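You operate a simulated robot arm through the tools that you are given. There is no shell and no other tool. Be economical: measure what you need, move in short steps, check, and stop when the job is done.

You are at the controls of a simulated robot arm. One attempt, no reset.

JOB
Fold the tab of strip three to 60 degrees in the tab folder.
Fine: clamp it before you fold; wind back to flat before you free the clamp; the strip goes on the folded mat.
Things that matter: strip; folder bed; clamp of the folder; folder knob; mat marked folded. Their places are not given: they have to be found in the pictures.

It is judged by the outcome, as a careful person would: the job done as asked, and still so three seconds after it is handed in. It fails if anything else is knocked over, pushed out of place, dropped, spilled or broken.

ROBOT AND FRAMES
A 6-joint arm with a two-finger parallel gripper, fixed in place. Base frame: the origin is at the foot of the arm, x ahead of it, y to its left, z up; the work surface is at about z = 820. Units: mm, rad, N and s.
With the tool pointing down near the work surface it reaches from about 260 to 680 mm from the base axis. Its first joint turns from -1.152 to 1.152 rad. Payload 2.9 kg.
The tool frame sits at the grasp point between the pads (the TCP): z along the fingers, y along the line on which they close. The tips reach 30 mm beyond it. The gripper opens to 110 mm. The fingers are 20 mm wide and 10 mm thick; the gripper's body (48 by 112 mm) begins 55 mm behind the TCP.
Orientation is that of the tool frame in the base frame, as [roll, pitch, yaw] about the fixed x, y, z axes, in that order (R = Rz(yaw) Ry(pitch) Rx(roll)). With the fingers straight down and closing along the base's y, the tool's x points along the base's -x, its y along +y and its z along -z.

CONTROLS
- The arm moves only by the tool play_rows. Its argument "series" is a list of rows, each an object (a shift or turn left out is 0, a gripper value left out holds the last) with "delta_pos": the shift along the base's x, y, z in mm, a list of three; "rotation": the turn, a rotation vector about the base's x, y, z in rad, a list of three; "claw": the opening, from 0 (shut) to 1 (fully open). In form: [{"delta_pos": [tx, ty, tz], "rotation": [wx, wy, wz], "claw": claw}, ...]. A call has 1 to 12 rows; each row is the pose to reach, as a shift and turn from the pose commanded when the call began. A row lasts 0.2 s, in which the tool goes at most 50 mm and 0.15 rad; a call with a longer step from one row to the next is refused whole, and so is a gripper value outside its range. Where a pose cannot be reached the arm comes as near as it can. A force on the tool above 50 N (or 10 N above the force at the start of the call, whichever is more), or a blocked arm, ends the call early, and 0.2 s more pass. The fingers move at their own pace (about 108 mm/s each) and stop on an object; they squeeze with about 43 N. The grip force told is the motor's: it shows also when the fingers shut on nothing. Time passes only in rows, and 0.2 s behind the last, so rows that repeat a pose let the fingers close. The reply holds the time, the measured pose of the TCP, the force on the tool along the base axes, the opening and the grip force, in the units named above and with some noise.
- Cameras (640 x 400 px; columns grow to the right, rows downward): "scene" is fixed at [91.3, 461.2, 1382.7]; the picture's right is [-0.59, -0.81, 0.00], its down [-0.47, 0.34, -0.81] and it looks along [0.66, -0.48, -0.58] (base axes); focal length 299 px, centre (320, 200). "wrist" rides on the gripper at [-36, 0, -57] in the tool frame; the picture's right is [0.00, -1.00, 0.00], its down [0.97, 0.00, -0.24] and it looks along [0.24, 0.00, 0.97] (tool axes); focal length 218 px, centre (320, 200).
- grab_frame(camera): a new picture of that camera. The clock stands still meanwhile.
- locate(camera, pixels): for up to 12 pixels [column, row] of the newest picture of that camera ("zoom" is the newest enlarged one), the place [x, y, z] in the base frame of the surface seen there, good to about 3 mm, but the place of the scene camera against the robot may be out by one fixed shift of up to 18 mm in any direction. The clock stands still meanwhile.
- enlarge(camera, box): a new picture of the part [left, top, right, bottom] of that camera's present view, enlarged. The clock stands still meanwhile.
- finish_job(): hands the job in; it is judged then, once.

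Keep the steps short. Do not move on a guess: measure, check each grasp and each placing, and mend mistakes. In all there are 80 turns and 38 pictures (those below and enlarged ones count). Leave the gripper open and the arm clear of the work at the hand-in unless told otherwise, and finish with a single line.

The tools are called by a JSON object that holds its "method" and its "body". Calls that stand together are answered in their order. play_rows: Moves the arm, as the interface text tells. Its arguments: {"type":"object","properties":{"series":{"type":"array","items":{"type":"object","properties":{"delta_pos":{"type":"array","items":{"type":"number"}},"rotation":{"type":"array","items":{"type":"number"}},"claw":{"type":"number"}}}}},"required":["series"]} The other tools are called the same way: grab_frame (camera) takes a picture; locate (camera, pixels) gives the place of the surface under pixels of a picture; enlarge (camera, box) takes an enlarged picture of a part of a camera's view; finish_job () hands the job in.

At the start:

```text
clock: 0.0
position: [420.8, 113.2, 1162.6]
ee_rot: [3.141, 0.0, -3.141]
wrist_force: [-0.1, -0.2, 0.4]
finger_gap: 110.1
gripper_force: 0.0
```

scene: 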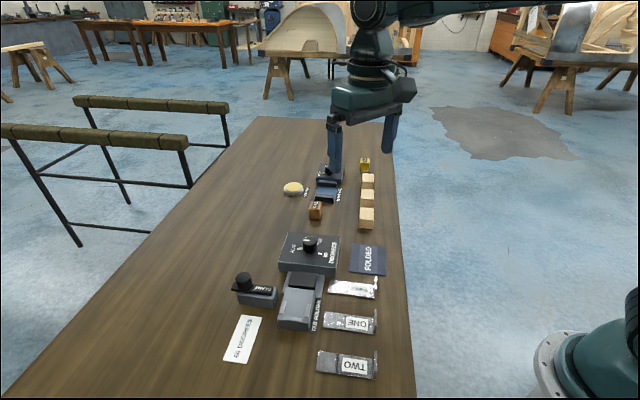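
wrist: 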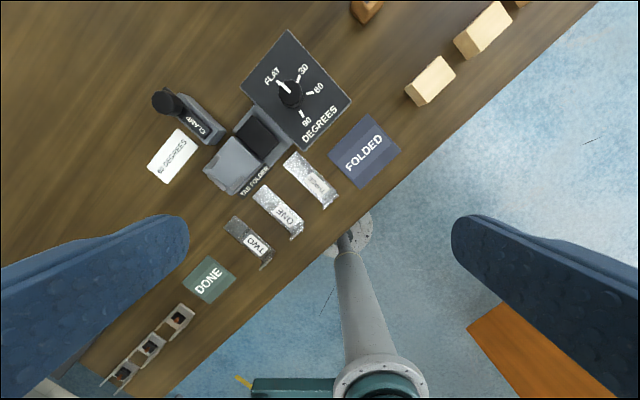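

I see the folder, the strips and the mats. I will enlarge both views to read them before measuring.

{"method": "enlarge", "body": {"camera": "wrist", "box": [140, 20, 420, 300]}}

{"method": "enlarge", "body": {"camera": "scene", "box": [210, 220, 410, 390]}}

```text
1.43 times, centred on (280, 160) of wrist
```

zoom: 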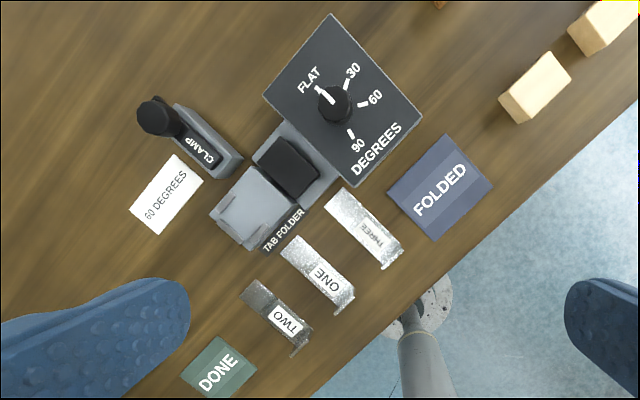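

```text
2.35 times, centred on (310, 305) of scene
```

zoom: 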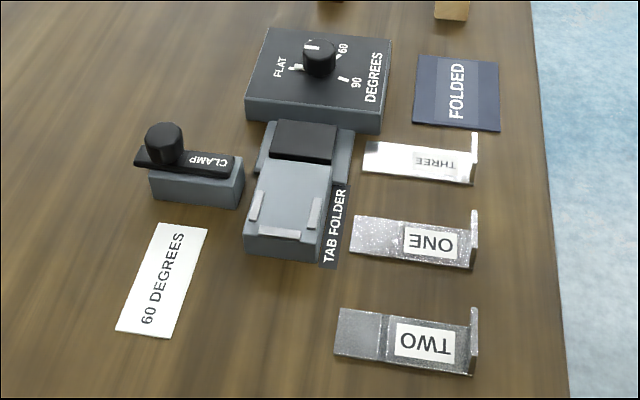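

I read strip THREE next to the FOLDED mat, the clamp lever on the left, and the knob pointing to FLAT. I will measure rough places through the wrist camera.

{"method": "locate", "body": {"camera": "wrist", "pixels": [[289, 158], [310, 180], [332, 202], [363, 150], [230, 165], [257, 135], [291, 93], [168, 101], [203, 128], [282, 86], [255, 185], [320, 60]]}}

```text
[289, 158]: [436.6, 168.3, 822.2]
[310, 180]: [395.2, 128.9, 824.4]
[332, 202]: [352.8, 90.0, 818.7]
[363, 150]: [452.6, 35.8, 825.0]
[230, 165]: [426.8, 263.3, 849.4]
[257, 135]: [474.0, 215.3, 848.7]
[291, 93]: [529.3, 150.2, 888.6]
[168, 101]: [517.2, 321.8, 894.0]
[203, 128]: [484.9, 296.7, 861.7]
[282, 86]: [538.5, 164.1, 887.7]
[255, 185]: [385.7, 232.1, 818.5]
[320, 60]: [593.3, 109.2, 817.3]
```

Next I move lower over the folder and turn about -0.8 rad so the view lines up with the strip for a sharper look.

{"method": "play_rows", "body": {"series": [{"delta_pos": [5, 13, -27], "rotation": [0, 0, -0.135]}, {"delta_pos": [10, 26, -54], "rotation": [0, 0, -0.27]}, {"delta_pos": [15, 39, -81], "rotation": [0, 0, -0.4]}, {"delta_pos": [20, 52, -108], "rotation": [0, 0, -0.54]}, {"delta_pos": [25, 65, -135], "rotation": [0, 0, -0.67]}, {"delta_pos": [30, 76, -162], "rotation": [0, 0, -0.8]}, {"delta_pos": [30, 76, -162], "rotation": [0, 0, -0.8]}]}}

{"method": "grab_frame", "body": {"camera": "wrist"}}

```text
clock: 1.6
position: [451.5, 189.7, 1000.8]
ee_rot: [3.141, 0.0, 2.341]
wrist_force: [-0.6, -0.5, 0.4]
finger_gap: 110.1
gripper_force: 0.0
```

```text
33 pictures are left
```

wrist: 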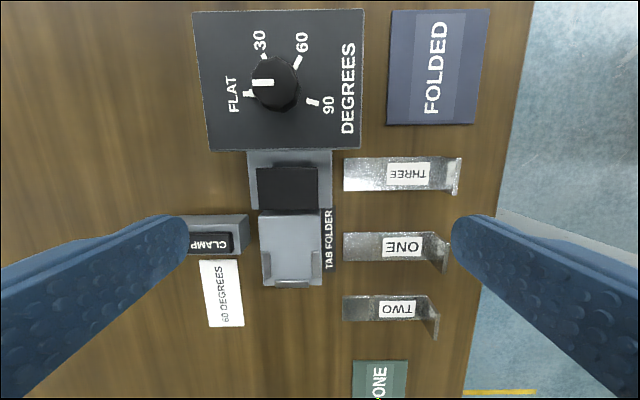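

The view is now square to the work. I will enlarge the folder and clamp, and measure strip three, the bed, the knob and the mat.

{"method": "enlarge", "body": {"camera": "wrist", "box": [180, 140, 480, 300]}}

{"method": "locate", "body": {"camera": "wrist", "pixels": [[348, 160], [348, 188], [440, 173], [440, 187], [459, 160], [457, 190], [440, 20], [440, 115], [300, 215], [300, 225], [275, 78], [258, 82]]}}

{"method": "locate", "body": {"camera": "zoom", "pixels": [[166, 65], [290, 65], [160, 130], [300, 130], [172, 165], [300, 162], [165, 300], [300, 300], [235, 305], [182, 260], [60, 220], [120, 200]]}}

```text
2.13 times, centred on (330, 220) of wrist
```

zoom: 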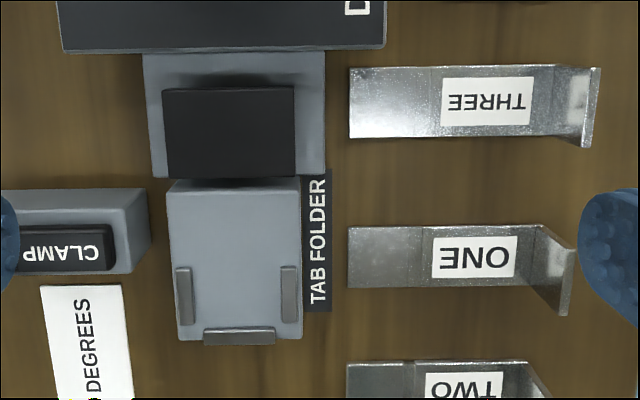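

```text
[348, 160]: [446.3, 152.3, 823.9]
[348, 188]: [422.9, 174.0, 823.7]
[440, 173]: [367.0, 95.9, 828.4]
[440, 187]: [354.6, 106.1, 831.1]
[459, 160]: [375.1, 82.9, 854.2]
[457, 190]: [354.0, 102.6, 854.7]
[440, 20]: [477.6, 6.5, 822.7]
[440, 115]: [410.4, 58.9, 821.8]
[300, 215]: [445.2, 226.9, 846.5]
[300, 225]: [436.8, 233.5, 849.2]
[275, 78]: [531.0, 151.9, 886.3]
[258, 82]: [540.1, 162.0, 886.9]
```

```text
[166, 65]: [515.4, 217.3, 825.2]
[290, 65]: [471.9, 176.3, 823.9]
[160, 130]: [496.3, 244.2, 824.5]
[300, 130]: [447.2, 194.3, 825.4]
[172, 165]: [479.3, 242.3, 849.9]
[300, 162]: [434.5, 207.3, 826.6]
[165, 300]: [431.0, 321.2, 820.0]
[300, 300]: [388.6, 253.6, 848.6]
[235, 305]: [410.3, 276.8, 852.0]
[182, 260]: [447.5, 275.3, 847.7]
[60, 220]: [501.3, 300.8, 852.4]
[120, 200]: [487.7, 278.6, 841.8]
```

Strip three is about 32 mm wide, its axis runs at 45° and it has an upright flange with its top at z≈854 near (364, 93). The bed top is z≈848, with side guides, and the end stop is away from the knob. I will hover over the flange, with fingers closing along the strip, and look.

{"method": "play_rows", "body": {"series": [{"delta_pos": [-22, -24, -18], "rotation": [0, 0, 0.014], "claw": 0.5}, {"delta_pos": [-44, -48, -35], "rotation": [0, 0, 0.014]}, {"delta_pos": [-66, -72, -53], "rotation": [0, 0, 0.014]}, {"delta_pos": [-87, -97, -71], "rotation": [0, 0, 0.014]}, {"delta_pos": [-87, -97, -71], "rotation": [0, 0, 0.014]}]}}

{"method": "grab_frame", "body": {"camera": "wrist"}}

```text
clock: 2.8
position: [364.4, 92.3, 928.6]
ee_rot: [-3.14, 0.0, 2.355]
wrist_force: [-0.1, -0.3, 0.4]
finger_gap: 54.9
gripper_force: 0.1
```

```text
31 pictures are left
```

wrist: 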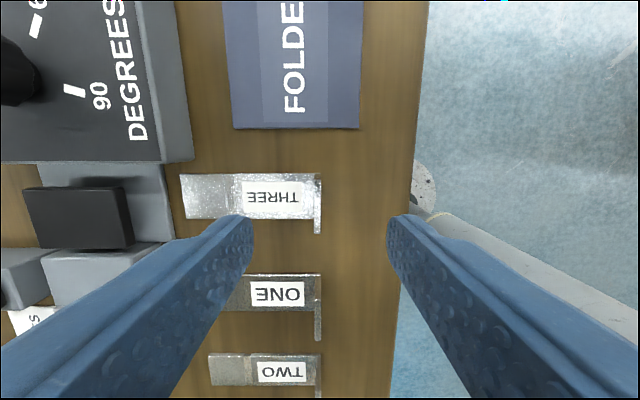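

The flange shows at columns 314–321, rows 174–234. I will measure its exact top edge.

{"method": "enlarge", "body": {"camera": "wrist", "box": [270, 160, 350, 240]}}

{"method": "locate", "body": {"camera": "wrist", "pixels": [[318, 230], [318, 210], [319, 190], [319, 183], [183, 180], [188, 215], [300, 178], [305, 216], [233, 190]]}}

```text
5.00 times, centred on (310, 200) of wrist
```

zoom: 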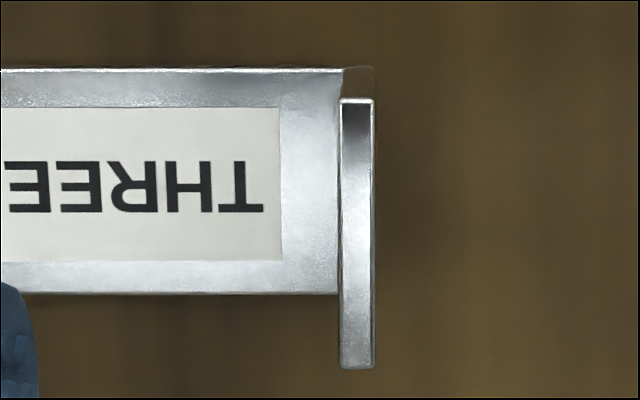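

```text
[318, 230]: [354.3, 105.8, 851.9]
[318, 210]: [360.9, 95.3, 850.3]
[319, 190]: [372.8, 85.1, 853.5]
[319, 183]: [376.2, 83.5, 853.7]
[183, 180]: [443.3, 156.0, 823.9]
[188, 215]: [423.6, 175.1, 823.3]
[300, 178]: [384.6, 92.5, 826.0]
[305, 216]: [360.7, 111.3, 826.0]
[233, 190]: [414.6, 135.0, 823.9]
```

The flange is 4 mm thick and 33 mm wide, centred 1.5 mm from my axis. I will descend to TCP z≈863, so the tips clear the strip by about 9 mm, and close.

{"method": "play_rows", "body": {"series": [{"delta_pos": [0.3, 1.8, -30]}, {"delta_pos": [0.3, 1.8, -55]}, {"delta_pos": [0.3, 1.8, -65.6]}, {"delta_pos": [0.3, 1.8, -65.6], "claw": 0}, {"delta_pos": [0.3, 1.8, -65.6], "claw": 0}, {"delta_pos": [0.3, 1.8, -65.6], "claw": 0}]}}

```text
clock: 4.2
position: [364.1, 94.8, 863.2]
ee_rot: [-3.141, 0.0, 2.355]
wrist_force: [0.3, -0.7, -0.7]
finger_gap: 3.8
gripper_force: 43.7
```

The gap reads 3.8 mm with 43.7 N, so the flange is held. I will lift 110 mm straight up and check it.

{"method": "play_rows", "body": {"series": [{"delta_pos": [0, 0, 15]}, {"delta_pos": [0, 0, 45]}, {"delta_pos": [0, 0, 80]}, {"delta_pos": [0, 0, 110]}, {"delta_pos": [0, 0, 110]}]}}

{"method": "grab_frame", "body": {"camera": "wrist"}}

```text
clock: 5.4
position: [365.4, 94.5, 975.5]
ee_rot: [3.141, -0.001, 2.357]
wrist_force: [-0.6, -0.3, 0.0]
finger_gap: 3.8
gripper_force: 42.9
```

```text
29 pictures are left
```

wrist: 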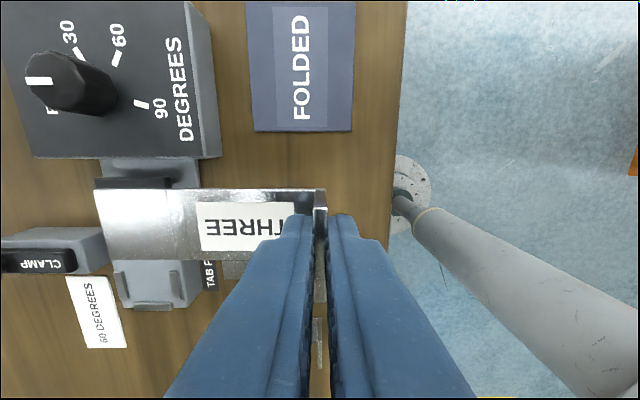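

The strip is level and square in the grip. Now I will carry it over the bed while turning -90° (11 small steps) at z≈974, above everything.

{"method": "play_rows", "body": {"series": [{"delta_pos": [3.7, 17, 0], "rotation": [0, 0, -0.1428]}, {"delta_pos": [7.4, 34, 0], "rotation": [0, 0, -0.2856]}, {"delta_pos": [11, 51, 0], "rotation": [0, 0, -0.4284]}, {"delta_pos": [14.8, 68, 0], "rotation": [0, 0, -0.5712]}, {"delta_pos": [18.5, 85, 0], "rotation": [0, 0, -0.714]}, {"delta_pos": [22, 102, 0], "rotation": [0, 0, -0.857]}, {"delta_pos": [26, 119, 0], "rotation": [0, 0, -1.0]}, {"delta_pos": [29.5, 136, 0], "rotation": [0, 0, -1.142]}, {"delta_pos": [33, 153, 0], "rotation": [0, 0, -1.285]}, {"delta_pos": [37, 170, 0], "rotation": [0, 0, -1.428]}, {"delta_pos": [40.6, 188.4, 0], "rotation": [0, 0, -1.571]}, {"delta_pos": [40.6, 188.4, 0], "rotation": [0, 0, -1.571]}]}}

{"method": "grab_frame", "body": {"camera": "wrist"}}

{"method": "grab_frame", "body": {"camera": "scene"}}

```text
clock: 8.0
position: [406.1, 283.4, 973.5]
ee_rot: [-3.141, 0.0, 0.785]
wrist_force: [-0.3, 0.0, -1.0]
finger_gap: 3.7
gripper_force: 43.1
```

```text
28 pictures are left
```

wrist: 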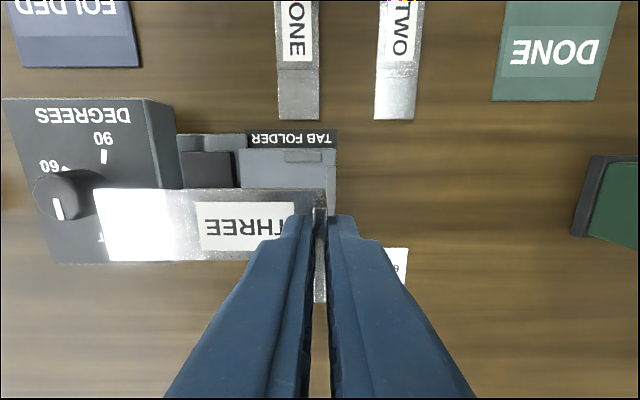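

```text
27 pictures are left
```

scene: 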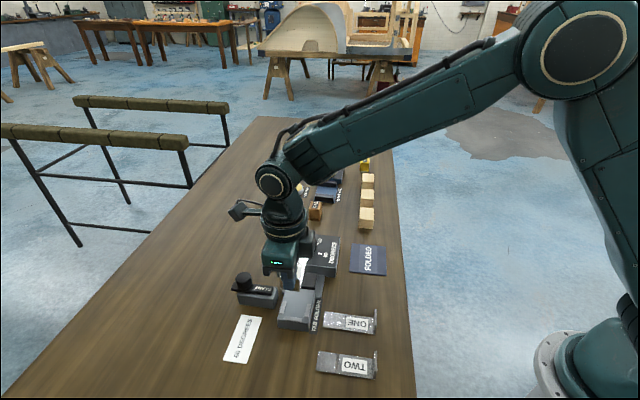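

The strip points toward the knob box over the bed. I will enlarge the visible corner of the bed to check the alignment before lowering.

{"method": "enlarge", "body": {"camera": "wrist", "box": [170, 120, 350, 220]}}

{"method": "locate", "body": {"camera": "wrist", "pixels": [[245, 152], [245, 180], [330, 155], [330, 185], [305, 156], [210, 165], [232, 165], [222, 140]]}}

```text
3.56 times, centred on (260, 170) of wrist
```

zoom: 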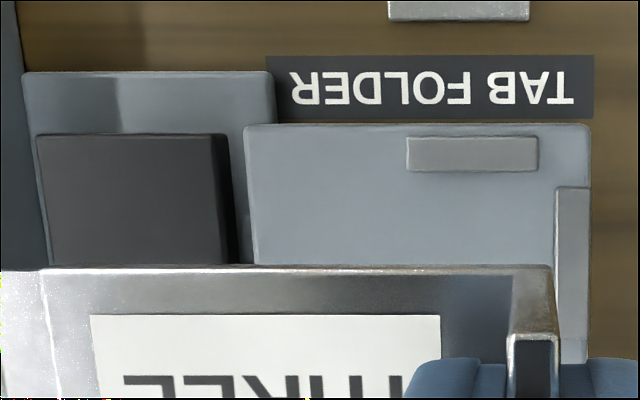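

```text
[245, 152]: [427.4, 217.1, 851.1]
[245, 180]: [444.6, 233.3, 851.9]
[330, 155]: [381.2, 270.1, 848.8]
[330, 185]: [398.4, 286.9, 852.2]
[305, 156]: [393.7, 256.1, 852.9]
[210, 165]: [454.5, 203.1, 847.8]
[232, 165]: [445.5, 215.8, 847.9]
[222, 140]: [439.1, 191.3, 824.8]
```

From this view the stop's inner face is about 5.4 mm behind the TCP and the strip sits about 3 mm off the guide centre. I will correct by (-3.5, -0.7) and lower to about 8 mm above the bed.

{"method": "play_rows", "body": {"series": [{"delta_pos": [-3.5, -0.7, -20]}, {"delta_pos": [-3.5, -0.7, -50]}, {"delta_pos": [-3.5, -0.7, -71]}, {"delta_pos": [-3.5, -0.7, -71]}]}}

{"method": "grab_frame", "body": {"camera": "wrist"}}

{"method": "enlarge", "body": {"camera": "scene", "box": [225, 225, 345, 345]}}

```text
clock: 9.0
position: [403.4, 281.2, 902.1]
ee_rot: [3.141, -0.001, 0.783]
wrist_force: [-0.3, 0.6, -0.8]
finger_gap: 3.9
gripper_force: 43.0
```

```text
25 pictures are left
```

wrist: 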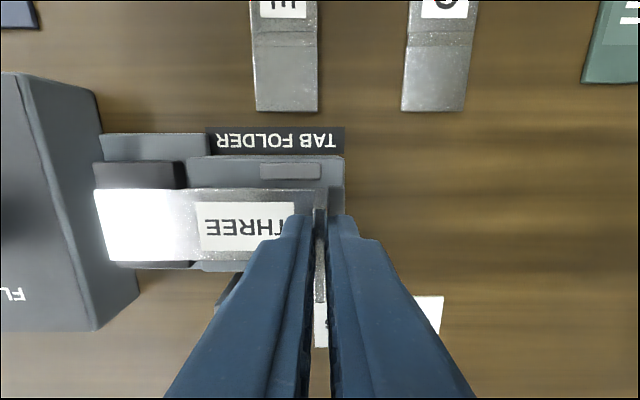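

```text
3.33 times, centred on (285, 285) of scene
```

zoom: 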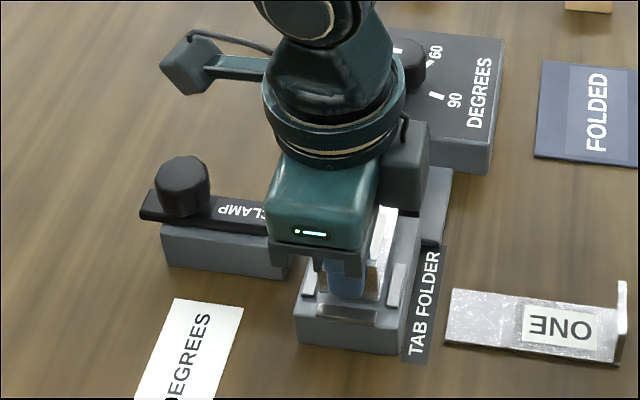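

The flange is just inside the stop and the strip sits between the guides with about 3.8 mm clearance. Lowering until contact.

{"method": "play_rows", "body": {"series": [{"delta_pos": [0, 0, -4]}, {"delta_pos": [0, 0, -7]}, {"delta_pos": [0, 0, -9]}, {"delta_pos": [0, 0, -9]}]}}

```text
clock: 10.0
position: [401.8, 282.8, 894.4]
ee_rot: [3.141, 0.0, 0.785]
wrist_force: [-0.8, -0.6, 0.4]
finger_gap: 3.7
gripper_force: 43.2
```

No contact yet (force 0.4 N), so I go down a little more.

{"method": "play_rows", "body": {"series": [{"delta_pos": [0, 0, -1]}, {"delta_pos": [0, 0, -2]}, {"delta_pos": [0, 0, -2]}]}}

```text
clock: 10.8
position: [401.9, 282.1, 893.2]
ee_rot: [3.142, -0.003, 0.783]
wrist_force: [-4.8, -3.8, 25.1]
finger_gap: 3.7
gripper_force: 43.0
```

Contact at TCP z≈893 means the strip underside is at 849, the bed top. I will ease off 1 mm and slide gently back toward the stop to seat the flange.

{"method": "play_rows", "body": {"series": [{"delta_pos": [0, 0, 1]}, {"delta_pos": [-0.7, 0.7, 1]}, {"delta_pos": [-1.4, 1.4, 1]}, {"delta_pos": [-1.4, 1.4, 1]}]}}

```text
clock: 11.8
position: [401.7, 282.5, 893.2]
ee_rot: [3.139, -0.004, 0.785]
wrist_force: [9.3, -4.6, 16.6]
finger_gap: 3.8
gripper_force: 43.2
```

The stop pushes back with about 10 N, so the flange is seated. I will release with a small opening, rise, and back off to look.

{"method": "play_rows", "body": {"series": [{"delta_pos": [0.7, -0.7, 0.5]}, {"delta_pos": [0.7, -0.7, 0.5], "claw": 0.25}, {"delta_pos": [0.7, -0.7, 0.5], "claw": 0.25}, {"delta_pos": [0.7, -0.7, 20]}, {"delta_pos": [0.7, -0.7, 60]}, {"delta_pos": [0.7, -0.7, 110]}, {"delta_pos": [-20, -20, 130]}, {"delta_pos": [-20, -20, 130]}]}}

{"method": "grab_frame", "body": {"camera": "wrist"}}

{"method": "enlarge", "body": {"camera": "scene", "box": [225, 225, 345, 345]}}

```text
clock: 13.6
position: [379.6, 262.4, 1023.3]
ee_rot: [-3.141, 0.0, 0.783]
wrist_force: [-0.7, -0.3, -0.2]
finger_gap: 27.4
gripper_force: 0.0
```

```text
23 pictures are left
```

wrist: 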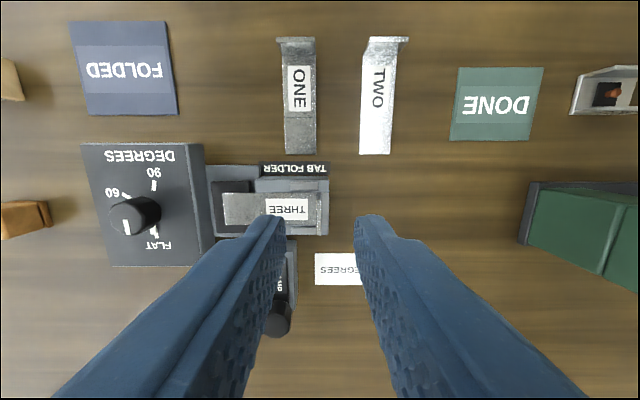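

```text
3.33 times, centred on (285, 285) of scene
```

zoom: 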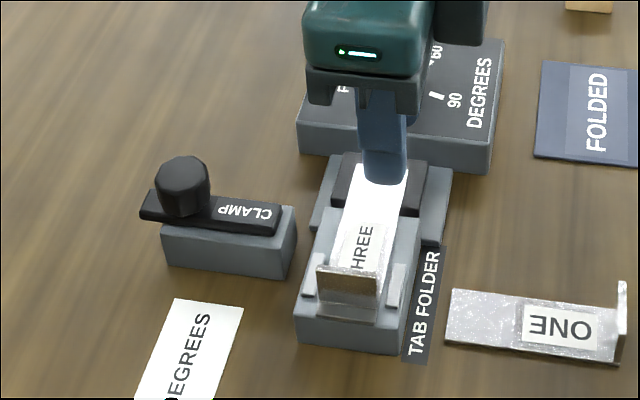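

The strip lies flat in the bed between the guides with the flange at the stop and the tab over the dark leaf. Next is the clamp. I move over its knob, near (517, 322), to look closely.

{"method": "play_rows", "body": {"series": [{"delta_pos": [34, 15, 0], "claw": 0.5}, {"delta_pos": [68, 30, 0]}, {"delta_pos": [102, 45, 0]}, {"delta_pos": [135, 58, -35]}, {"delta_pos": [135, 58, -35]}]}}

{"method": "grab_frame", "body": {"camera": "wrist"}}

```text
clock: 14.8
position: [513.3, 321.9, 988.0]
ee_rot: [-3.141, 0.002, 0.785]
wrist_force: [0.1, -0.1, -1.2]
finger_gap: 55.1
gripper_force: 0.0
```

```text
21 pictures are left
```

wrist: 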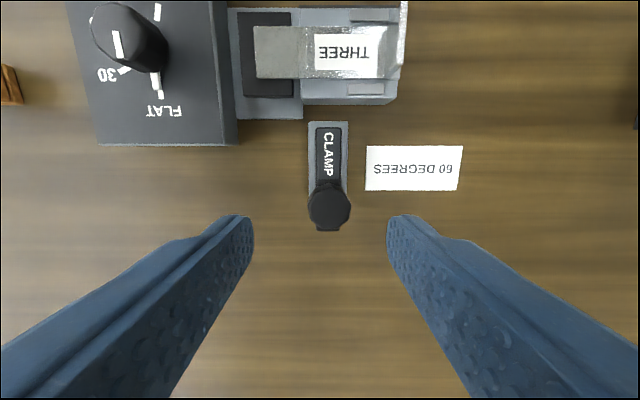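

{"method": "enlarge", "body": {"camera": "wrist", "box": [220, 0, 420, 240]}}

{"method": "locate", "body": {"camera": "wrist", "pixels": [[329, 200], [329, 212], [329, 188], [317, 205], [344, 205], [328, 150], [328, 124], [313, 150], [330, 75], [300, 75]]}}

```text
1.67 times, centred on (320, 120) of wrist
```

zoom: 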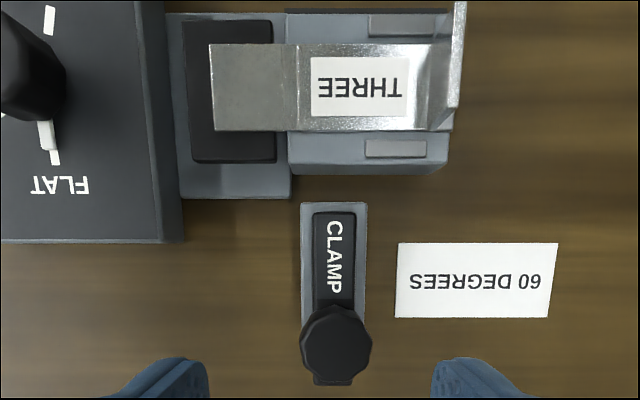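

```text
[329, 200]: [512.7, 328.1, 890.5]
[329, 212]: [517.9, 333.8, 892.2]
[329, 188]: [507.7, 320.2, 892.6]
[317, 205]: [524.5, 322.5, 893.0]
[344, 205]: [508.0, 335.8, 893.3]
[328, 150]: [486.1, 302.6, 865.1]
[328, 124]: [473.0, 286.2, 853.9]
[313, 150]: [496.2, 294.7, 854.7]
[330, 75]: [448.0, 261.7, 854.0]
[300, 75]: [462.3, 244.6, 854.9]
```

The clamp is a bar on a block aimed at the middle of the bed, with a knob about 27 mm wide at (514.5, 330), top z≈893. It looks like it slides toward the bed, along (-0.7, -0.7). I will grip the knob across, with tips at z≈870 above the bar at 865.

{"method": "play_rows", "body": {"series": [{"delta_pos": [0.3, 8.5, -30]}, {"delta_pos": [0.3, 8.5, -65]}, {"delta_pos": [0.3, 8.5, -88]}, {"delta_pos": [0.3, 8.5, -88], "claw": 0}, {"delta_pos": [0.3, 8.5, -88], "claw": 0}, {"delta_pos": [0.3, 8.5, -88], "claw": 0}]}}

```text
clock: 16.2
position: [513.7, 330.0, 898.7]
ee_rot: [-3.14, 0.002, 0.787]
wrist_force: [-8.4, 5.7, -4.5]
finger_gap: 30.7
gripper_force: 45.1
```

The knob is held (gap 30.7 mm). I try a short 10 mm push toward the bed and read the force.

{"method": "play_rows", "body": {"series": [{"delta_pos": [-2, -2, 0]}, {"delta_pos": [-4, -4, 0]}, {"delta_pos": [-7, -7, 0]}, {"delta_pos": [-7, -7, 0]}]}}

{"method": "enlarge", "body": {"camera": "scene", "box": [225, 225, 345, 345]}}

```text
clock: 17.2
position: [506.8, 324.2, 899.1]
ee_rot: [-3.14, 0.002, 0.787]
wrist_force: [-13.2, 13.9, -12.0]
finger_gap: 31.2
gripper_force: 45.0
```

```text
3.33 times, centred on (285, 285) of scene
```

zoom: 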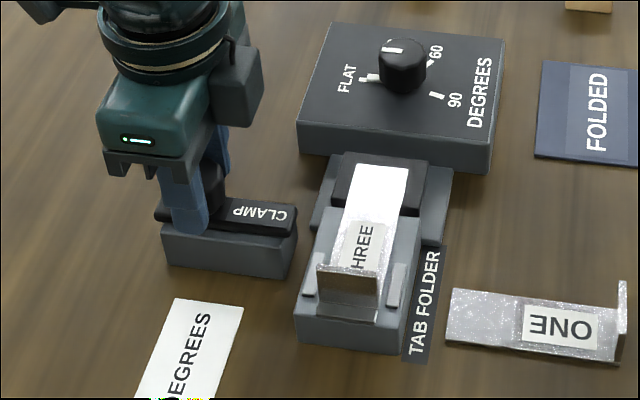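

It slides: the bar tip has moved toward the bed. I continue in small steps, with a 1 mm sideways correction to relieve the side force, until it stops.

{"method": "play_rows", "body": {"series": [{"delta_pos": [-4.7, -3.3, 0]}, {"delta_pos": [-8.7, -7.3, 0]}, {"delta_pos": [-12.7, -11.3, 0]}, {"delta_pos": [-16.7, -15.3, 0]}, {"delta_pos": [-20.7, -19.3, 0]}, {"delta_pos": [-20.7, -19.3, 0]}]}}

{"method": "enlarge", "body": {"camera": "scene", "box": [225, 225, 345, 345]}}

```text
clock: 18.6
position: [487.3, 304.7, 898.9]
ee_rot: [3.14, 0.003, 0.785]
wrist_force: [-12.0, 12.2, -20.8]
finger_gap: 31.1
gripper_force: 45.0
```

```text
3.33 times, centred on (285, 285) of scene
```

zoom: 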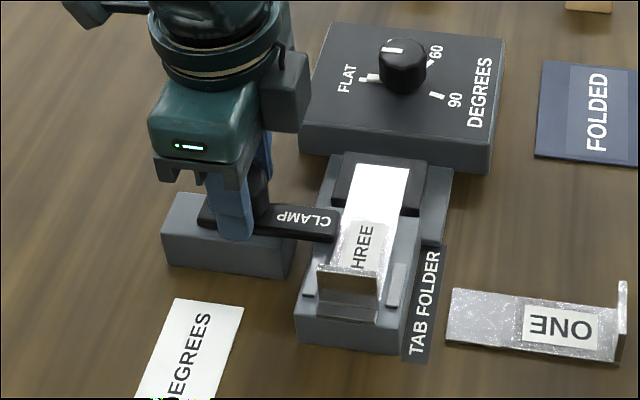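

The bar reaches the strip's near edge. I continue, easing the height and side by about 0.7 mm.

{"method": "play_rows", "body": {"series": [{"delta_pos": [-3.7, -2.3, -0.7]}, {"delta_pos": [-6.7, -5.3, -0.7]}, {"delta_pos": [-9.7, -8.3, -0.7]}, {"delta_pos": [-12.7, -11.3, -0.7]}, {"delta_pos": [-15.7, -14.3, -0.7]}, {"delta_pos": [-15.7, -14.3, -0.7]}]}}

{"method": "enlarge", "body": {"camera": "scene", "box": [225, 225, 345, 345]}}

```text
clock: 20.0
position: [472.9, 289.8, 898.5]
ee_rot: [-3.141, 0.0, 0.784]
wrist_force: [-2.8, 2.8, -16.8]
finger_gap: 31.4
gripper_force: 45.3
```

```text
3.33 times, centred on (285, 285) of scene
```

zoom: 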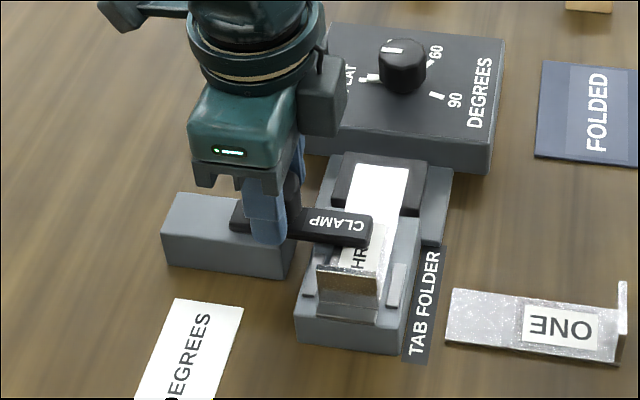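

The bar now covers most of the strip. I go on in 2 mm steps to find the end stop.

{"method": "play_rows", "body": {"series": [{"delta_pos": [-1.4, -1.4, 0]}, {"delta_pos": [-2.8, -2.8, 0]}, {"delta_pos": [-4.2, -4.2, 0]}, {"delta_pos": [-5.6, -5.6, 0]}, {"delta_pos": [-7, -7, 0]}, {"delta_pos": [-7, -7, 0]}]}}

```text
clock: 21.4
position: [466.5, 281.0, 898.6]
ee_rot: [-3.141, 0.0, 0.784]
wrist_force: [2.5, -2.1, -16.7]
finger_gap: 31.1
gripper_force: 45.4
```

{"method": "play_rows", "body": {"series": [{"delta_pos": [-1.4, -1.4, 0]}, {"delta_pos": [-2.8, -2.8, 0]}, {"delta_pos": [-4.2, -4.2, 0]}, {"delta_pos": [-5.6, -5.6, 0]}, {"delta_pos": [-7, -7, 0]}, {"delta_pos": [-7, -7, 0]}]}}

{"method": "enlarge", "body": {"camera": "scene", "box": [225, 225, 345, 345]}}

```text
clock: 22.8
position: [460.5, 276.0, 899.6]
ee_rot: [3.138, -0.009, 0.785]
wrist_force: [24.4, 15.5, -22.3]
finger_gap: 31.0
gripper_force: 45.6
```

```text
3.33 times, centred on (285, 285) of scene
```

zoom: 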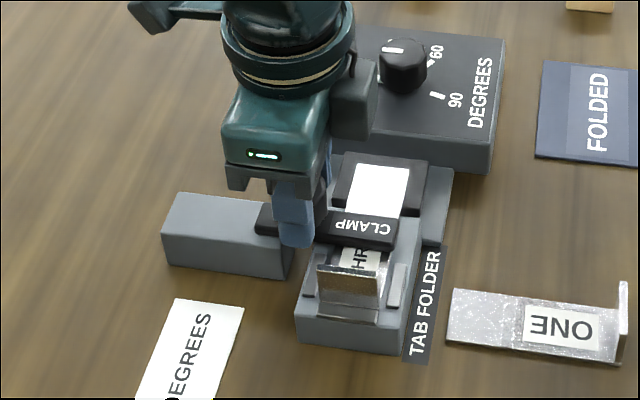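

There is about 29 N of push-back and the bar spans the full strip width, so the clamp is at its end stop. I release, rise, and look.

{"method": "play_rows", "body": {"series": [{"delta_pos": [1.4, 1.4, 0]}, {"delta_pos": [1.4, 1.4, 0], "claw": 0.5}, {"delta_pos": [1.4, 1.4, 0], "claw": 0.5}, {"delta_pos": [1.4, 1.4, 30]}, {"delta_pos": [1.4, 1.4, 70]}, {"delta_pos": [1.4, 1.4, 110]}, {"delta_pos": [15, -30, 110]}, {"delta_pos": [35, -65, 110]}, {"delta_pos": [55, -100, 110]}, {"delta_pos": [72, -122, 110]}, {"delta_pos": [72, -122, 110]}]}}

{"method": "grab_frame", "body": {"camera": "wrist"}}

{"method": "enlarge", "body": {"camera": "scene", "box": [225, 225, 345, 345]}}

```text
clock: 25.2
position: [529.4, 154.3, 1008.9]
ee_rot: [-3.141, 0.0, 0.785]
wrist_force: [0.7, 0.5, 0.3]
finger_gap: 54.9
gripper_force: 0.1
```

```text
15 pictures are left
```

wrist: 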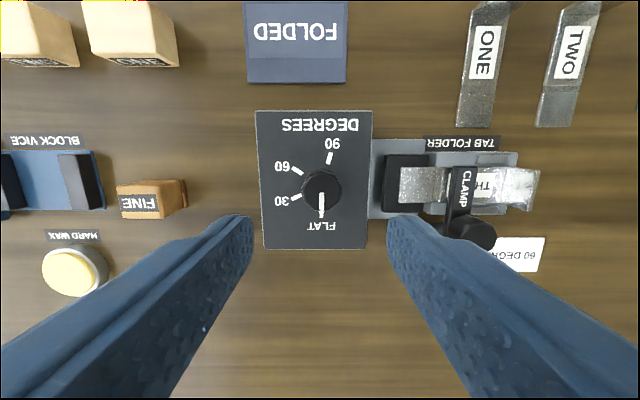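

```text
3.33 times, centred on (285, 285) of scene
```

zoom: 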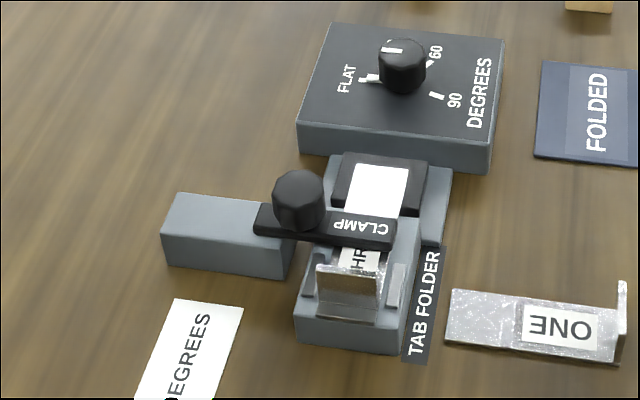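

The clamp bar is across the strip. Next is the folder knob at about (321, 187). I will enlarge the dial and measure the axis and tick marks.

{"method": "enlarge", "body": {"camera": "wrist", "box": [255, 110, 375, 250]}}

{"method": "locate", "body": {"camera": "wrist", "pixels": [[321, 187], [303, 187], [339, 187], [321, 173], [322, 202], [322, 214], [330, 158], [297, 171], [296, 197]]}}

```text
2.86 times, centred on (315, 180) of wrist
```

zoom: 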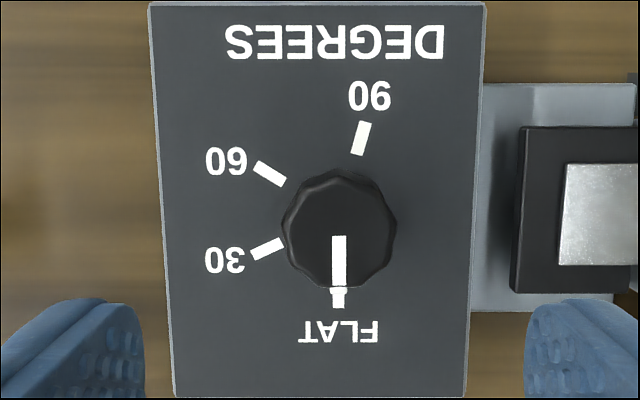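

```text
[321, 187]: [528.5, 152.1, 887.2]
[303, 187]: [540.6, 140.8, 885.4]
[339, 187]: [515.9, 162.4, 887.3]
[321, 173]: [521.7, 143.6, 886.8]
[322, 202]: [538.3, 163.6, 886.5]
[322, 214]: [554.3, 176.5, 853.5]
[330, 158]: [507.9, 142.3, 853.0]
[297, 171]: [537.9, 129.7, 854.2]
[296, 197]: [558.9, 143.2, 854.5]
```

Measured on the dial plane, the ticks from FLAT (clockwise seen from above) are 30 at about 65°, 60 at about 122° and 90 at about 196°. To keep the wrist within the range already used, I first turn +2.1 rad above the knob. Then I grip and turn -122°.

{"method": "play_rows", "body": {"series": [{"rotation": [0, 0, 0.145]}, {"rotation": [0, 0, 0.29]}, {"rotation": [0, 0, 0.435]}, {"rotation": [0, 0, 0.58]}, {"rotation": [0, 0, 0.725]}, {"rotation": [0, 0, 0.87]}, {"rotation": [0, 0, 1.015]}, {"rotation": [0, 0, 1.16]}, {"rotation": [0, 0, 1.305]}, {"rotation": [0, 0, 1.45]}, {"rotation": [0, 0, 1.595]}, {"rotation": [0, 0, 1.74]}]}}

{"method": "play_rows", "body": {"series": [{"delta_pos": [0, 0, 0], "rotation": [0, 0, 0.12]}, {"delta_pos": [0.3, 1.2, -20], "rotation": [0, 0, 0.24]}, {"delta_pos": [0.3, 1.2, -50], "rotation": [0, 0, 0.36]}, {"delta_pos": [0.3, 1.2, -75], "rotation": [0, 0, 0.36]}, {"delta_pos": [0.3, 1.2, -75], "rotation": [0, 0, 0.36]}]}}

{"method": "grab_frame", "body": {"camera": "wrist"}}

```text
clock: 27.8
position: [529.8, 153.0, 1009.2]
ee_rot: [-3.141, 0.001, 2.527]
wrist_force: [-0.2, -1.2, 0.2]
finger_gap: 55.1
gripper_force: 0.0
```

```text
clock: 29.0
position: [531.9, 153.1, 935.5]
ee_rot: [3.141, -0.002, 2.886]
wrist_force: [-0.6, -0.2, -0.2]
finger_gap: 54.8
gripper_force: 0.1
```

```text
12 pictures are left
```

wrist: 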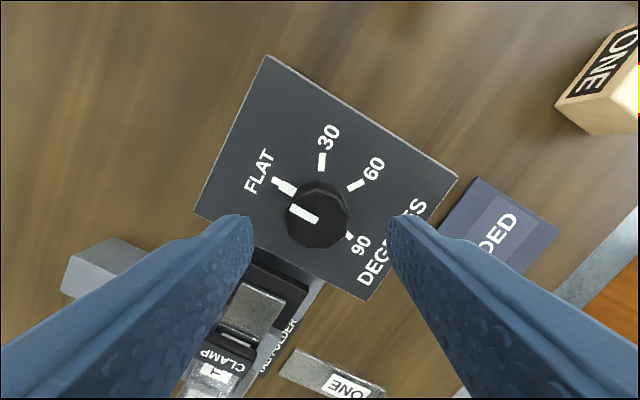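

The knob top is at (318, 219), centred within 1 mm of the tool axis. I descend to TCP z≈890, with tips 6 mm above the dial, and close.

{"method": "play_rows", "body": {"series": [{"delta_pos": [0, 0, -25]}, {"delta_pos": [0, 0, -44]}, {"delta_pos": [0, 0, -44], "claw": 0}, {"delta_pos": [0, 0, -44], "claw": 0}, {"delta_pos": [0, 0, -44], "claw": 0}]}}

```text
clock: 30.2
position: [532.1, 154.1, 891.5]
ee_rot: [3.142, 0.0, 2.888]
wrist_force: [3.1, 17.0, -5.8]
finger_gap: 33.8
gripper_force: 45.1
```

The knob is held (33.8 mm). The 17 N side force says the axis is about 1 mm to +y, so I correct that and begin turning clockwise.

{"method": "play_rows", "body": {"series": [{"delta_pos": [0.3, 1, 0]}, {"delta_pos": [0.3, 1, 0], "rotation": [0, 0, -0.12]}, {"delta_pos": [0.3, 1, 0], "rotation": [0, 0, -0.24]}, {"delta_pos": [0.3, 1, 0], "rotation": [0, 0, -0.36]}, {"delta_pos": [0.3, 1, 0], "rotation": [0, 0, -0.48]}, {"delta_pos": [0.3, 1, 0], "rotation": [0, 0, -0.6]}, {"delta_pos": [0.3, 1, 0], "rotation": [0, 0, -0.6]}]}}

{"method": "enlarge", "body": {"camera": "scene", "box": [255, 215, 365, 335]}}

```text
clock: 31.8
position: [529.7, 154.7, 890.0]
ee_rot: [-3.139, 0.0, 2.281]
wrist_force: [2.4, 2.4, -0.6]
finger_gap: 33.5
gripper_force: 45.4
```

```text
3.33 times, centred on (310, 275) of scene
```

zoom: 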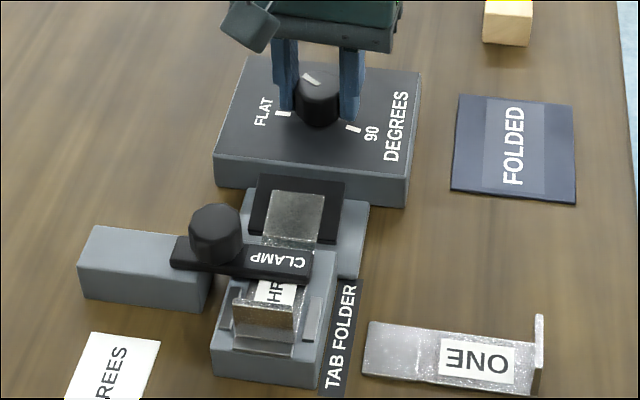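

The knob turned and the tab starts lifting, with low force. I continue to just short of 60.

{"method": "play_rows", "body": {"series": [{"rotation": [0, 0, -0.13]}, {"rotation": [0, 0, -0.26]}, {"rotation": [0, 0, -0.39]}, {"rotation": [0, 0, -0.52]}, {"rotation": [0, 0, -0.65]}, {"rotation": [0, 0, -0.78]}, {"rotation": [0, 0, -0.91]}, {"rotation": [0, 0, -1.04]}, {"rotation": [0, 0, -1.17]}, {"rotation": [0, 0, -1.3]}, {"rotation": [0, 0, -1.43]}, {"rotation": [0, 0, -1.43]}]}}

{"method": "grab_frame", "body": {"camera": "wrist"}}

```text
clock: 34.4
position: [529.5, 155.8, 890.7]
ee_rot: [-3.139, 0.002, 0.85]
wrist_force: [-15.1, -12.6, 10.0]
finger_gap: 33.6
gripper_force: 44.9
```

```text
10 pictures are left
```

wrist: 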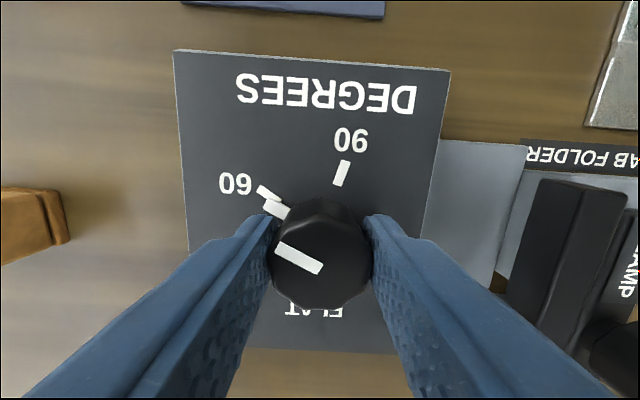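

The pointer is close to the 60 tick, around (270, 200). I enlarge to compare the two.

{"method": "enlarge", "body": {"camera": "wrist", "box": [220, 130, 380, 310]}}

```text
2.22 times, centred on (300, 220) of wrist
```

zoom: 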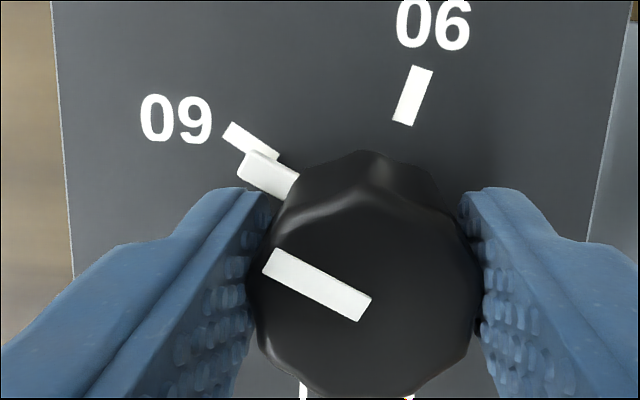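

Corrected for parallax, the pointer is at about 115° and the 60 tick at about 120.5°, so roughly 5° remain. I turn another -0.09 rad with a small centring shift.

{"method": "play_rows", "body": {"series": [{"delta_pos": [-0.7, -0.7, 0], "rotation": [0, 0, -0.05]}, {"delta_pos": [-0.7, -0.7, 0], "rotation": [0, 0, -0.093]}, {"delta_pos": [-0.7, -0.7, 0], "rotation": [0, 0, -0.093]}]}}

{"method": "enlarge", "body": {"camera": "wrist", "box": [220, 130, 380, 310]}}

```text
clock: 35.2
position: [530.0, 155.7, 890.3]
ee_rot: [-3.14, -0.001, 0.763]
wrist_force: [-12.4, -6.4, 5.1]
finger_gap: 33.7
gripper_force: 45.2
```

```text
2.22 times, centred on (300, 220) of wrist
```

zoom: 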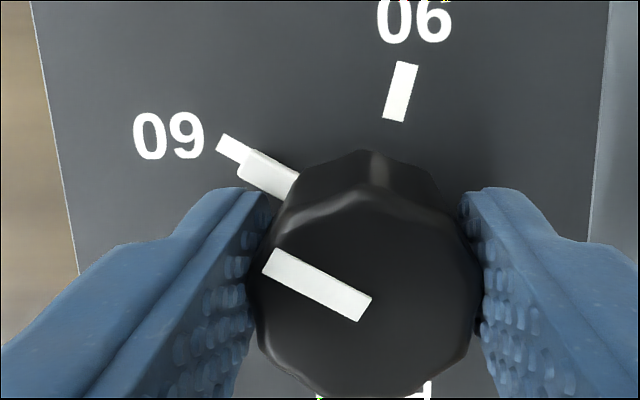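

The pointer now lines up with the 60 tick within about a degree. I add a last 0.7° and check the leaf in the scene view.

{"method": "play_rows", "body": {"series": [{"delta_pos": [0, 0, 0], "rotation": [0, 0, -0.012]}, {"delta_pos": [0, 0, 0], "rotation": [0, 0, -0.012]}, {"delta_pos": [0, 0, 0], "rotation": [0, 0, -0.012]}]}}

{"method": "enlarge", "body": {"camera": "scene", "box": [255, 215, 365, 335]}}

```text
clock: 36.0
position: [529.0, 154.4, 891.4]
ee_rot: [-3.141, -0.001, 0.751]
wrist_force: [-15.1, -3.6, 2.1]
finger_gap: 33.8
gripper_force: 45.1
```

```text
3.33 times, centred on (310, 275) of scene
```

zoom: 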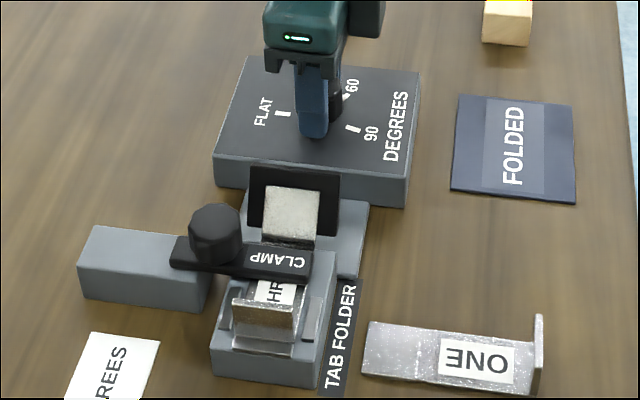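

The leaf and tab stand up at the 60 setting and the clamp is still across. Now I wind the knob back to FLAT in two calls.

{"method": "play_rows", "body": {"series": [{"rotation": [0, 0, 0.1]}, {"rotation": [0, 0, 0.22]}, {"rotation": [0, 0, 0.34]}, {"rotation": [0, 0, 0.46]}, {"rotation": [0, 0, 0.58]}, {"rotation": [0, 0, 0.7]}, {"rotation": [0, 0, 0.82]}, {"rotation": [0, 0, 0.94]}, {"rotation": [0, 0, 1.06]}, {"rotation": [0, 0, 1.18]}, {"rotation": [0, 0, 1.18]}]}}

{"method": "play_rows", "body": {"series": [{"delta_pos": [0.3, 0.3, 0], "rotation": [0, 0, 0.12]}, {"delta_pos": [0.3, 0.3, 0], "rotation": [0, 0, 0.24]}, {"delta_pos": [0.3, 0.3, 0], "rotation": [0, 0, 0.36]}, {"delta_pos": [0.3, 0.3, 0], "rotation": [0, 0, 0.48]}, {"delta_pos": [0.3, 0.3, 0], "rotation": [0, 0, 0.6]}, {"delta_pos": [0.3, 0.3, 0], "rotation": [0, 0, 0.72]}, {"delta_pos": [0.3, 0.3, 0], "rotation": [0, 0, 0.84]}, {"delta_pos": [0.3, 0.3, 0], "rotation": [0, 0, 0.93]}, {"delta_pos": [0.3, 0.3, 0], "rotation": [0, 0, 0.96]}, {"delta_pos": [0.3, 0.3, 0], "rotation": [0, 0, 0.96]}]}}

```text
clock: 38.4
position: [529.5, 154.1, 891.3]
ee_rot: [3.141, -0.001, 1.931]
wrist_force: [2.3, -4.4, -2.7]
finger_gap: 33.9
gripper_force: 44.9
```

```text
clock: 40.6
position: [531.0, 154.8, 890.9]
ee_rot: [-3.14, 0.002, 2.891]
wrist_force: [11.8, -0.2, -6.4]
finger_gap: 33.8
gripper_force: 45.1
```

The yaw is back at its starting value (2.89). I release the knob, rise and verify FLAT.

{"method": "play_rows", "body": {"series": [{"claw": 0.5}, {"claw": 0.5}, {"delta_pos": [0, 0, 30]}, {"delta_pos": [0, 0, 70]}, {"delta_pos": [-10, 0, 110]}, {"delta_pos": [-30, 30, 120]}, {"delta_pos": [-30, 30, 120]}]}}

{"method": "grab_frame", "body": {"camera": "wrist"}}

```text
clock: 42.2
position: [501.3, 183.3, 1010.5]
ee_rot: [3.14, 0.001, 2.888]
wrist_force: [0.5, -0.4, -0.1]
finger_gap: 55.2
gripper_force: 0.0
```

```text
6 pictures are left
```

wrist: 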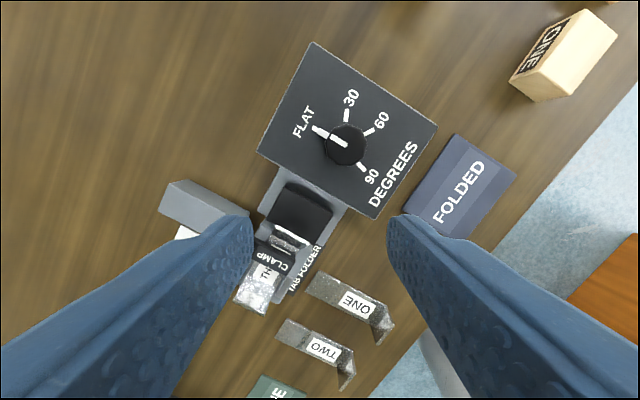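

The knob reads FLAT, the leaf is down and the tab stays up. I turn back to yaw 0.785 while moving over the clamp knob at about (460, 276).

{"method": "play_rows", "body": {"series": [{"delta_pos": [-4, 8, 0], "rotation": [0, 0, -0.145]}, {"delta_pos": [-8, 16, 0], "rotation": [0, 0, -0.29]}, {"delta_pos": [-12, 24, 0], "rotation": [0, 0, -0.435]}, {"delta_pos": [-16, 32, 0], "rotation": [0, 0, -0.58]}, {"delta_pos": [-20, 40, 0], "rotation": [0, 0, -0.725]}, {"delta_pos": [-24, 48, 0], "rotation": [0, 0, -0.87]}, {"delta_pos": [-28, 56, 0], "rotation": [0, 0, -1.015]}, {"delta_pos": [-32, 64, 0], "rotation": [0, 0, -1.16]}, {"delta_pos": [-36, 72, 0], "rotation": [0, 0, -1.305]}, {"delta_pos": [-38, 80, 0], "rotation": [0, 0, -1.45]}, {"delta_pos": [-40, 88, 0], "rotation": [0, 0, -1.595]}, {"delta_pos": [-40, 93, 0], "rotation": [0, 0, -1.74]}]}}

{"method": "play_rows", "body": {"series": [{"delta_pos": [0, 0, -20], "rotation": [0, 0, -0.12]}, {"delta_pos": [0, 0, -40], "rotation": [0, 0, -0.24]}, {"delta_pos": [0, 0, -60], "rotation": [0, 0, -0.364]}, {"delta_pos": [0, 0, -60], "rotation": [0, 0, -0.364]}]}}

{"method": "grab_frame", "body": {"camera": "wrist"}}

```text
clock: 44.8
position: [459.8, 278.6, 1010.6]
ee_rot: [3.142, 0.0, 1.147]
wrist_force: [0.4, 0.3, -0.5]
finger_gap: 54.9
gripper_force: 0.0
```

```text
clock: 45.8
position: [460.9, 277.8, 949.5]
ee_rot: [-3.141, 0.0, 0.784]
wrist_force: [0.2, -0.3, 1.2]
finger_gap: 54.7
gripper_force: 0.0
```

```text
5 pictures are left
```

wrist: 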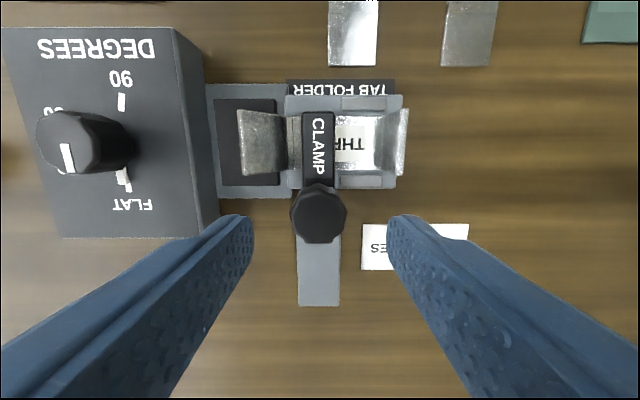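

The clamp knob is at (318, 213), centred under the tool. I descend 50 mm and grip.

{"method": "play_rows", "body": {"series": [{"delta_pos": [0, 0, -30]}, {"delta_pos": [0, 0, -50]}, {"delta_pos": [0, 0, -50], "claw": 0}, {"delta_pos": [0, 0, -50], "claw": 0}, {"delta_pos": [0, 0, -50], "claw": 0}]}}

{"method": "play_rows", "body": {"series": [{"delta_pos": [3, 3, 0]}, {"delta_pos": [7, 7, 0]}, {"delta_pos": [11, 11, 0]}, {"delta_pos": [15, 15, 0]}, {"delta_pos": [19, 19, 0]}, {"delta_pos": [23, 23, 0]}, {"delta_pos": [27, 27, 0]}, {"delta_pos": [27, 27, 0]}]}}

```text
clock: 47.0
position: [460.4, 276.3, 899.9]
ee_rot: [3.141, 0.001, 0.783]
wrist_force: [8.4, -9.2, -6.7]
finger_gap: 31.1
gripper_force: 45.4
```

```text
clock: 48.8
position: [487.9, 305.4, 900.0]
ee_rot: [3.141, 0.001, 0.784]
wrist_force: [12.6, -13.6, -16.3]
finger_gap: 30.8
gripper_force: 45.1
```

It slides back freely. I continue to the original place, about (514, 330).

{"method": "play_rows", "body": {"series": [{"delta_pos": [4.7, 3.3, -0.5]}, {"delta_pos": [8.7, 7.3, -0.5]}, {"delta_pos": [12.7, 11.3, -0.5]}, {"delta_pos": [16.7, 15.3, -0.5]}, {"delta_pos": [20.7, 19.3, -0.5]}, {"delta_pos": [23.7, 22.3, -0.5]}, {"delta_pos": [26.5, 25, -0.5]}, {"delta_pos": [26.5, 25, -0.5]}]}}

```text
clock: 50.6
position: [514.8, 329.3, 900.3]
ee_rot: [-3.141, -0.002, 0.786]
wrist_force: [0.3, -10.9, -5.7]
finger_gap: 31.3
gripper_force: 44.5
```

The clamp is back at its free end (slight push-back). I release, rise, and move above the flange near (402, 282).

{"method": "play_rows", "body": {"series": [{"claw": 0.45}, {"claw": 0.45}, {"delta_pos": [0, 0, 30]}, {"delta_pos": [0, 0, 70]}, {"delta_pos": [-20, -8, 90]}, {"delta_pos": [-55, -24, 90]}, {"delta_pos": [-90, -38, 80]}, {"delta_pos": [-112, -47, 60]}, {"delta_pos": [-112, -47, 60]}]}}

{"method": "grab_frame", "body": {"camera": "wrist"}}

```text
clock: 52.6
position: [403.0, 282.9, 959.4]
ee_rot: [-3.142, 0.0, 0.785]
wrist_force: [0.2, 0.1, 0.2]
finger_gap: 49.5
gripper_force: 0.2
```

```text
4 pictures are left
```

wrist: 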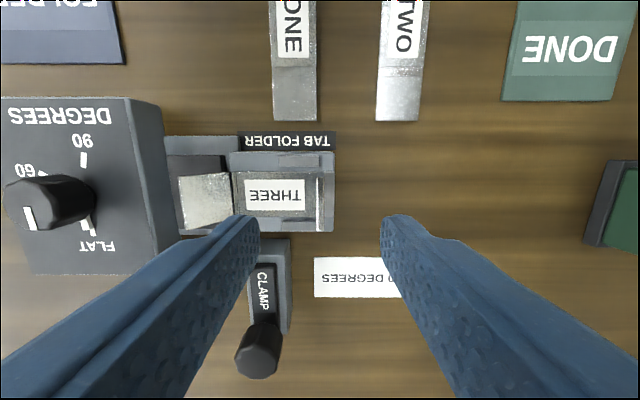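

The clamp is clear, and the strip sits with its tab folded and the flange at column 319 directly below. I descend 66 mm, grip, and lift.

{"method": "play_rows", "body": {"series": [{"delta_pos": [0, 0, -30]}, {"delta_pos": [0, 0, -55]}, {"delta_pos": [0, 0, -66]}, {"delta_pos": [0, 0, -66], "claw": 0}, {"delta_pos": [0, 0, -66], "claw": 0}, {"delta_pos": [0, 0, -66], "claw": 0}]}}

{"method": "play_rows", "body": {"series": [{"delta_pos": [0.7, -0.7, 5]}, {"delta_pos": [0.7, -0.7, 25]}, {"delta_pos": [0.7, -0.7, 60]}, {"delta_pos": [0.7, -0.7, 90]}, {"delta_pos": [0.7, -0.7, 90]}]}}

```text
clock: 54.0
position: [402.7, 282.4, 893.8]
ee_rot: [-3.141, 0.001, 0.785]
wrist_force: [-0.2, 0.0, -0.2]
finger_gap: 3.8
gripper_force: 42.8
```

```text
clock: 55.2
position: [403.6, 281.5, 984.7]
ee_rot: [-3.141, -0.001, 0.785]
wrist_force: [-0.3, -0.4, -0.6]
finger_gap: 3.8
gripper_force: 42.9
```

The strip is held at 984 (gap 3.8 mm). The FOLDED mat centre is at about (447, 36), so the flange should go to about (417, 66) with the tab pointing the same way. I carry it there and hover.

{"method": "play_rows", "body": {"series": [{"delta_pos": [3, -43, 0]}, {"delta_pos": [6, -86, 0]}, {"delta_pos": [9, -130, 0]}, {"delta_pos": [12, -173, 0]}, {"delta_pos": [14, -216, 0]}, {"delta_pos": [14, -216, -35]}, {"delta_pos": [14, -216, -60]}, {"delta_pos": [14, -216, -60]}]}}

{"method": "grab_frame", "body": {"camera": "wrist"}}

```text
clock: 57.0
position: [416.2, 66.4, 923.3]
ee_rot: [3.141, 0.0, 0.785]
wrist_force: [0.5, -0.5, -0.9]
finger_gap: 3.9
gripper_force: 43.0
```

```text
3 pictures are left
```

wrist: 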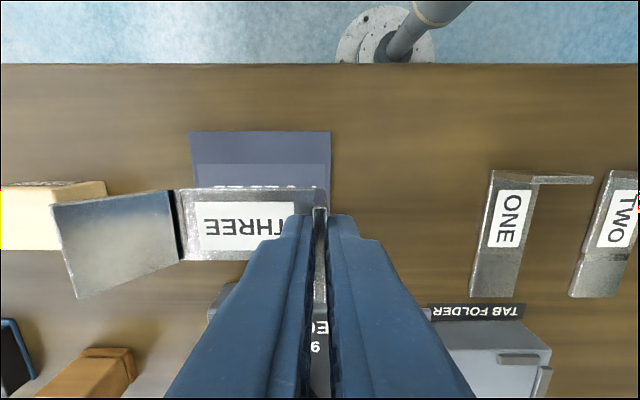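

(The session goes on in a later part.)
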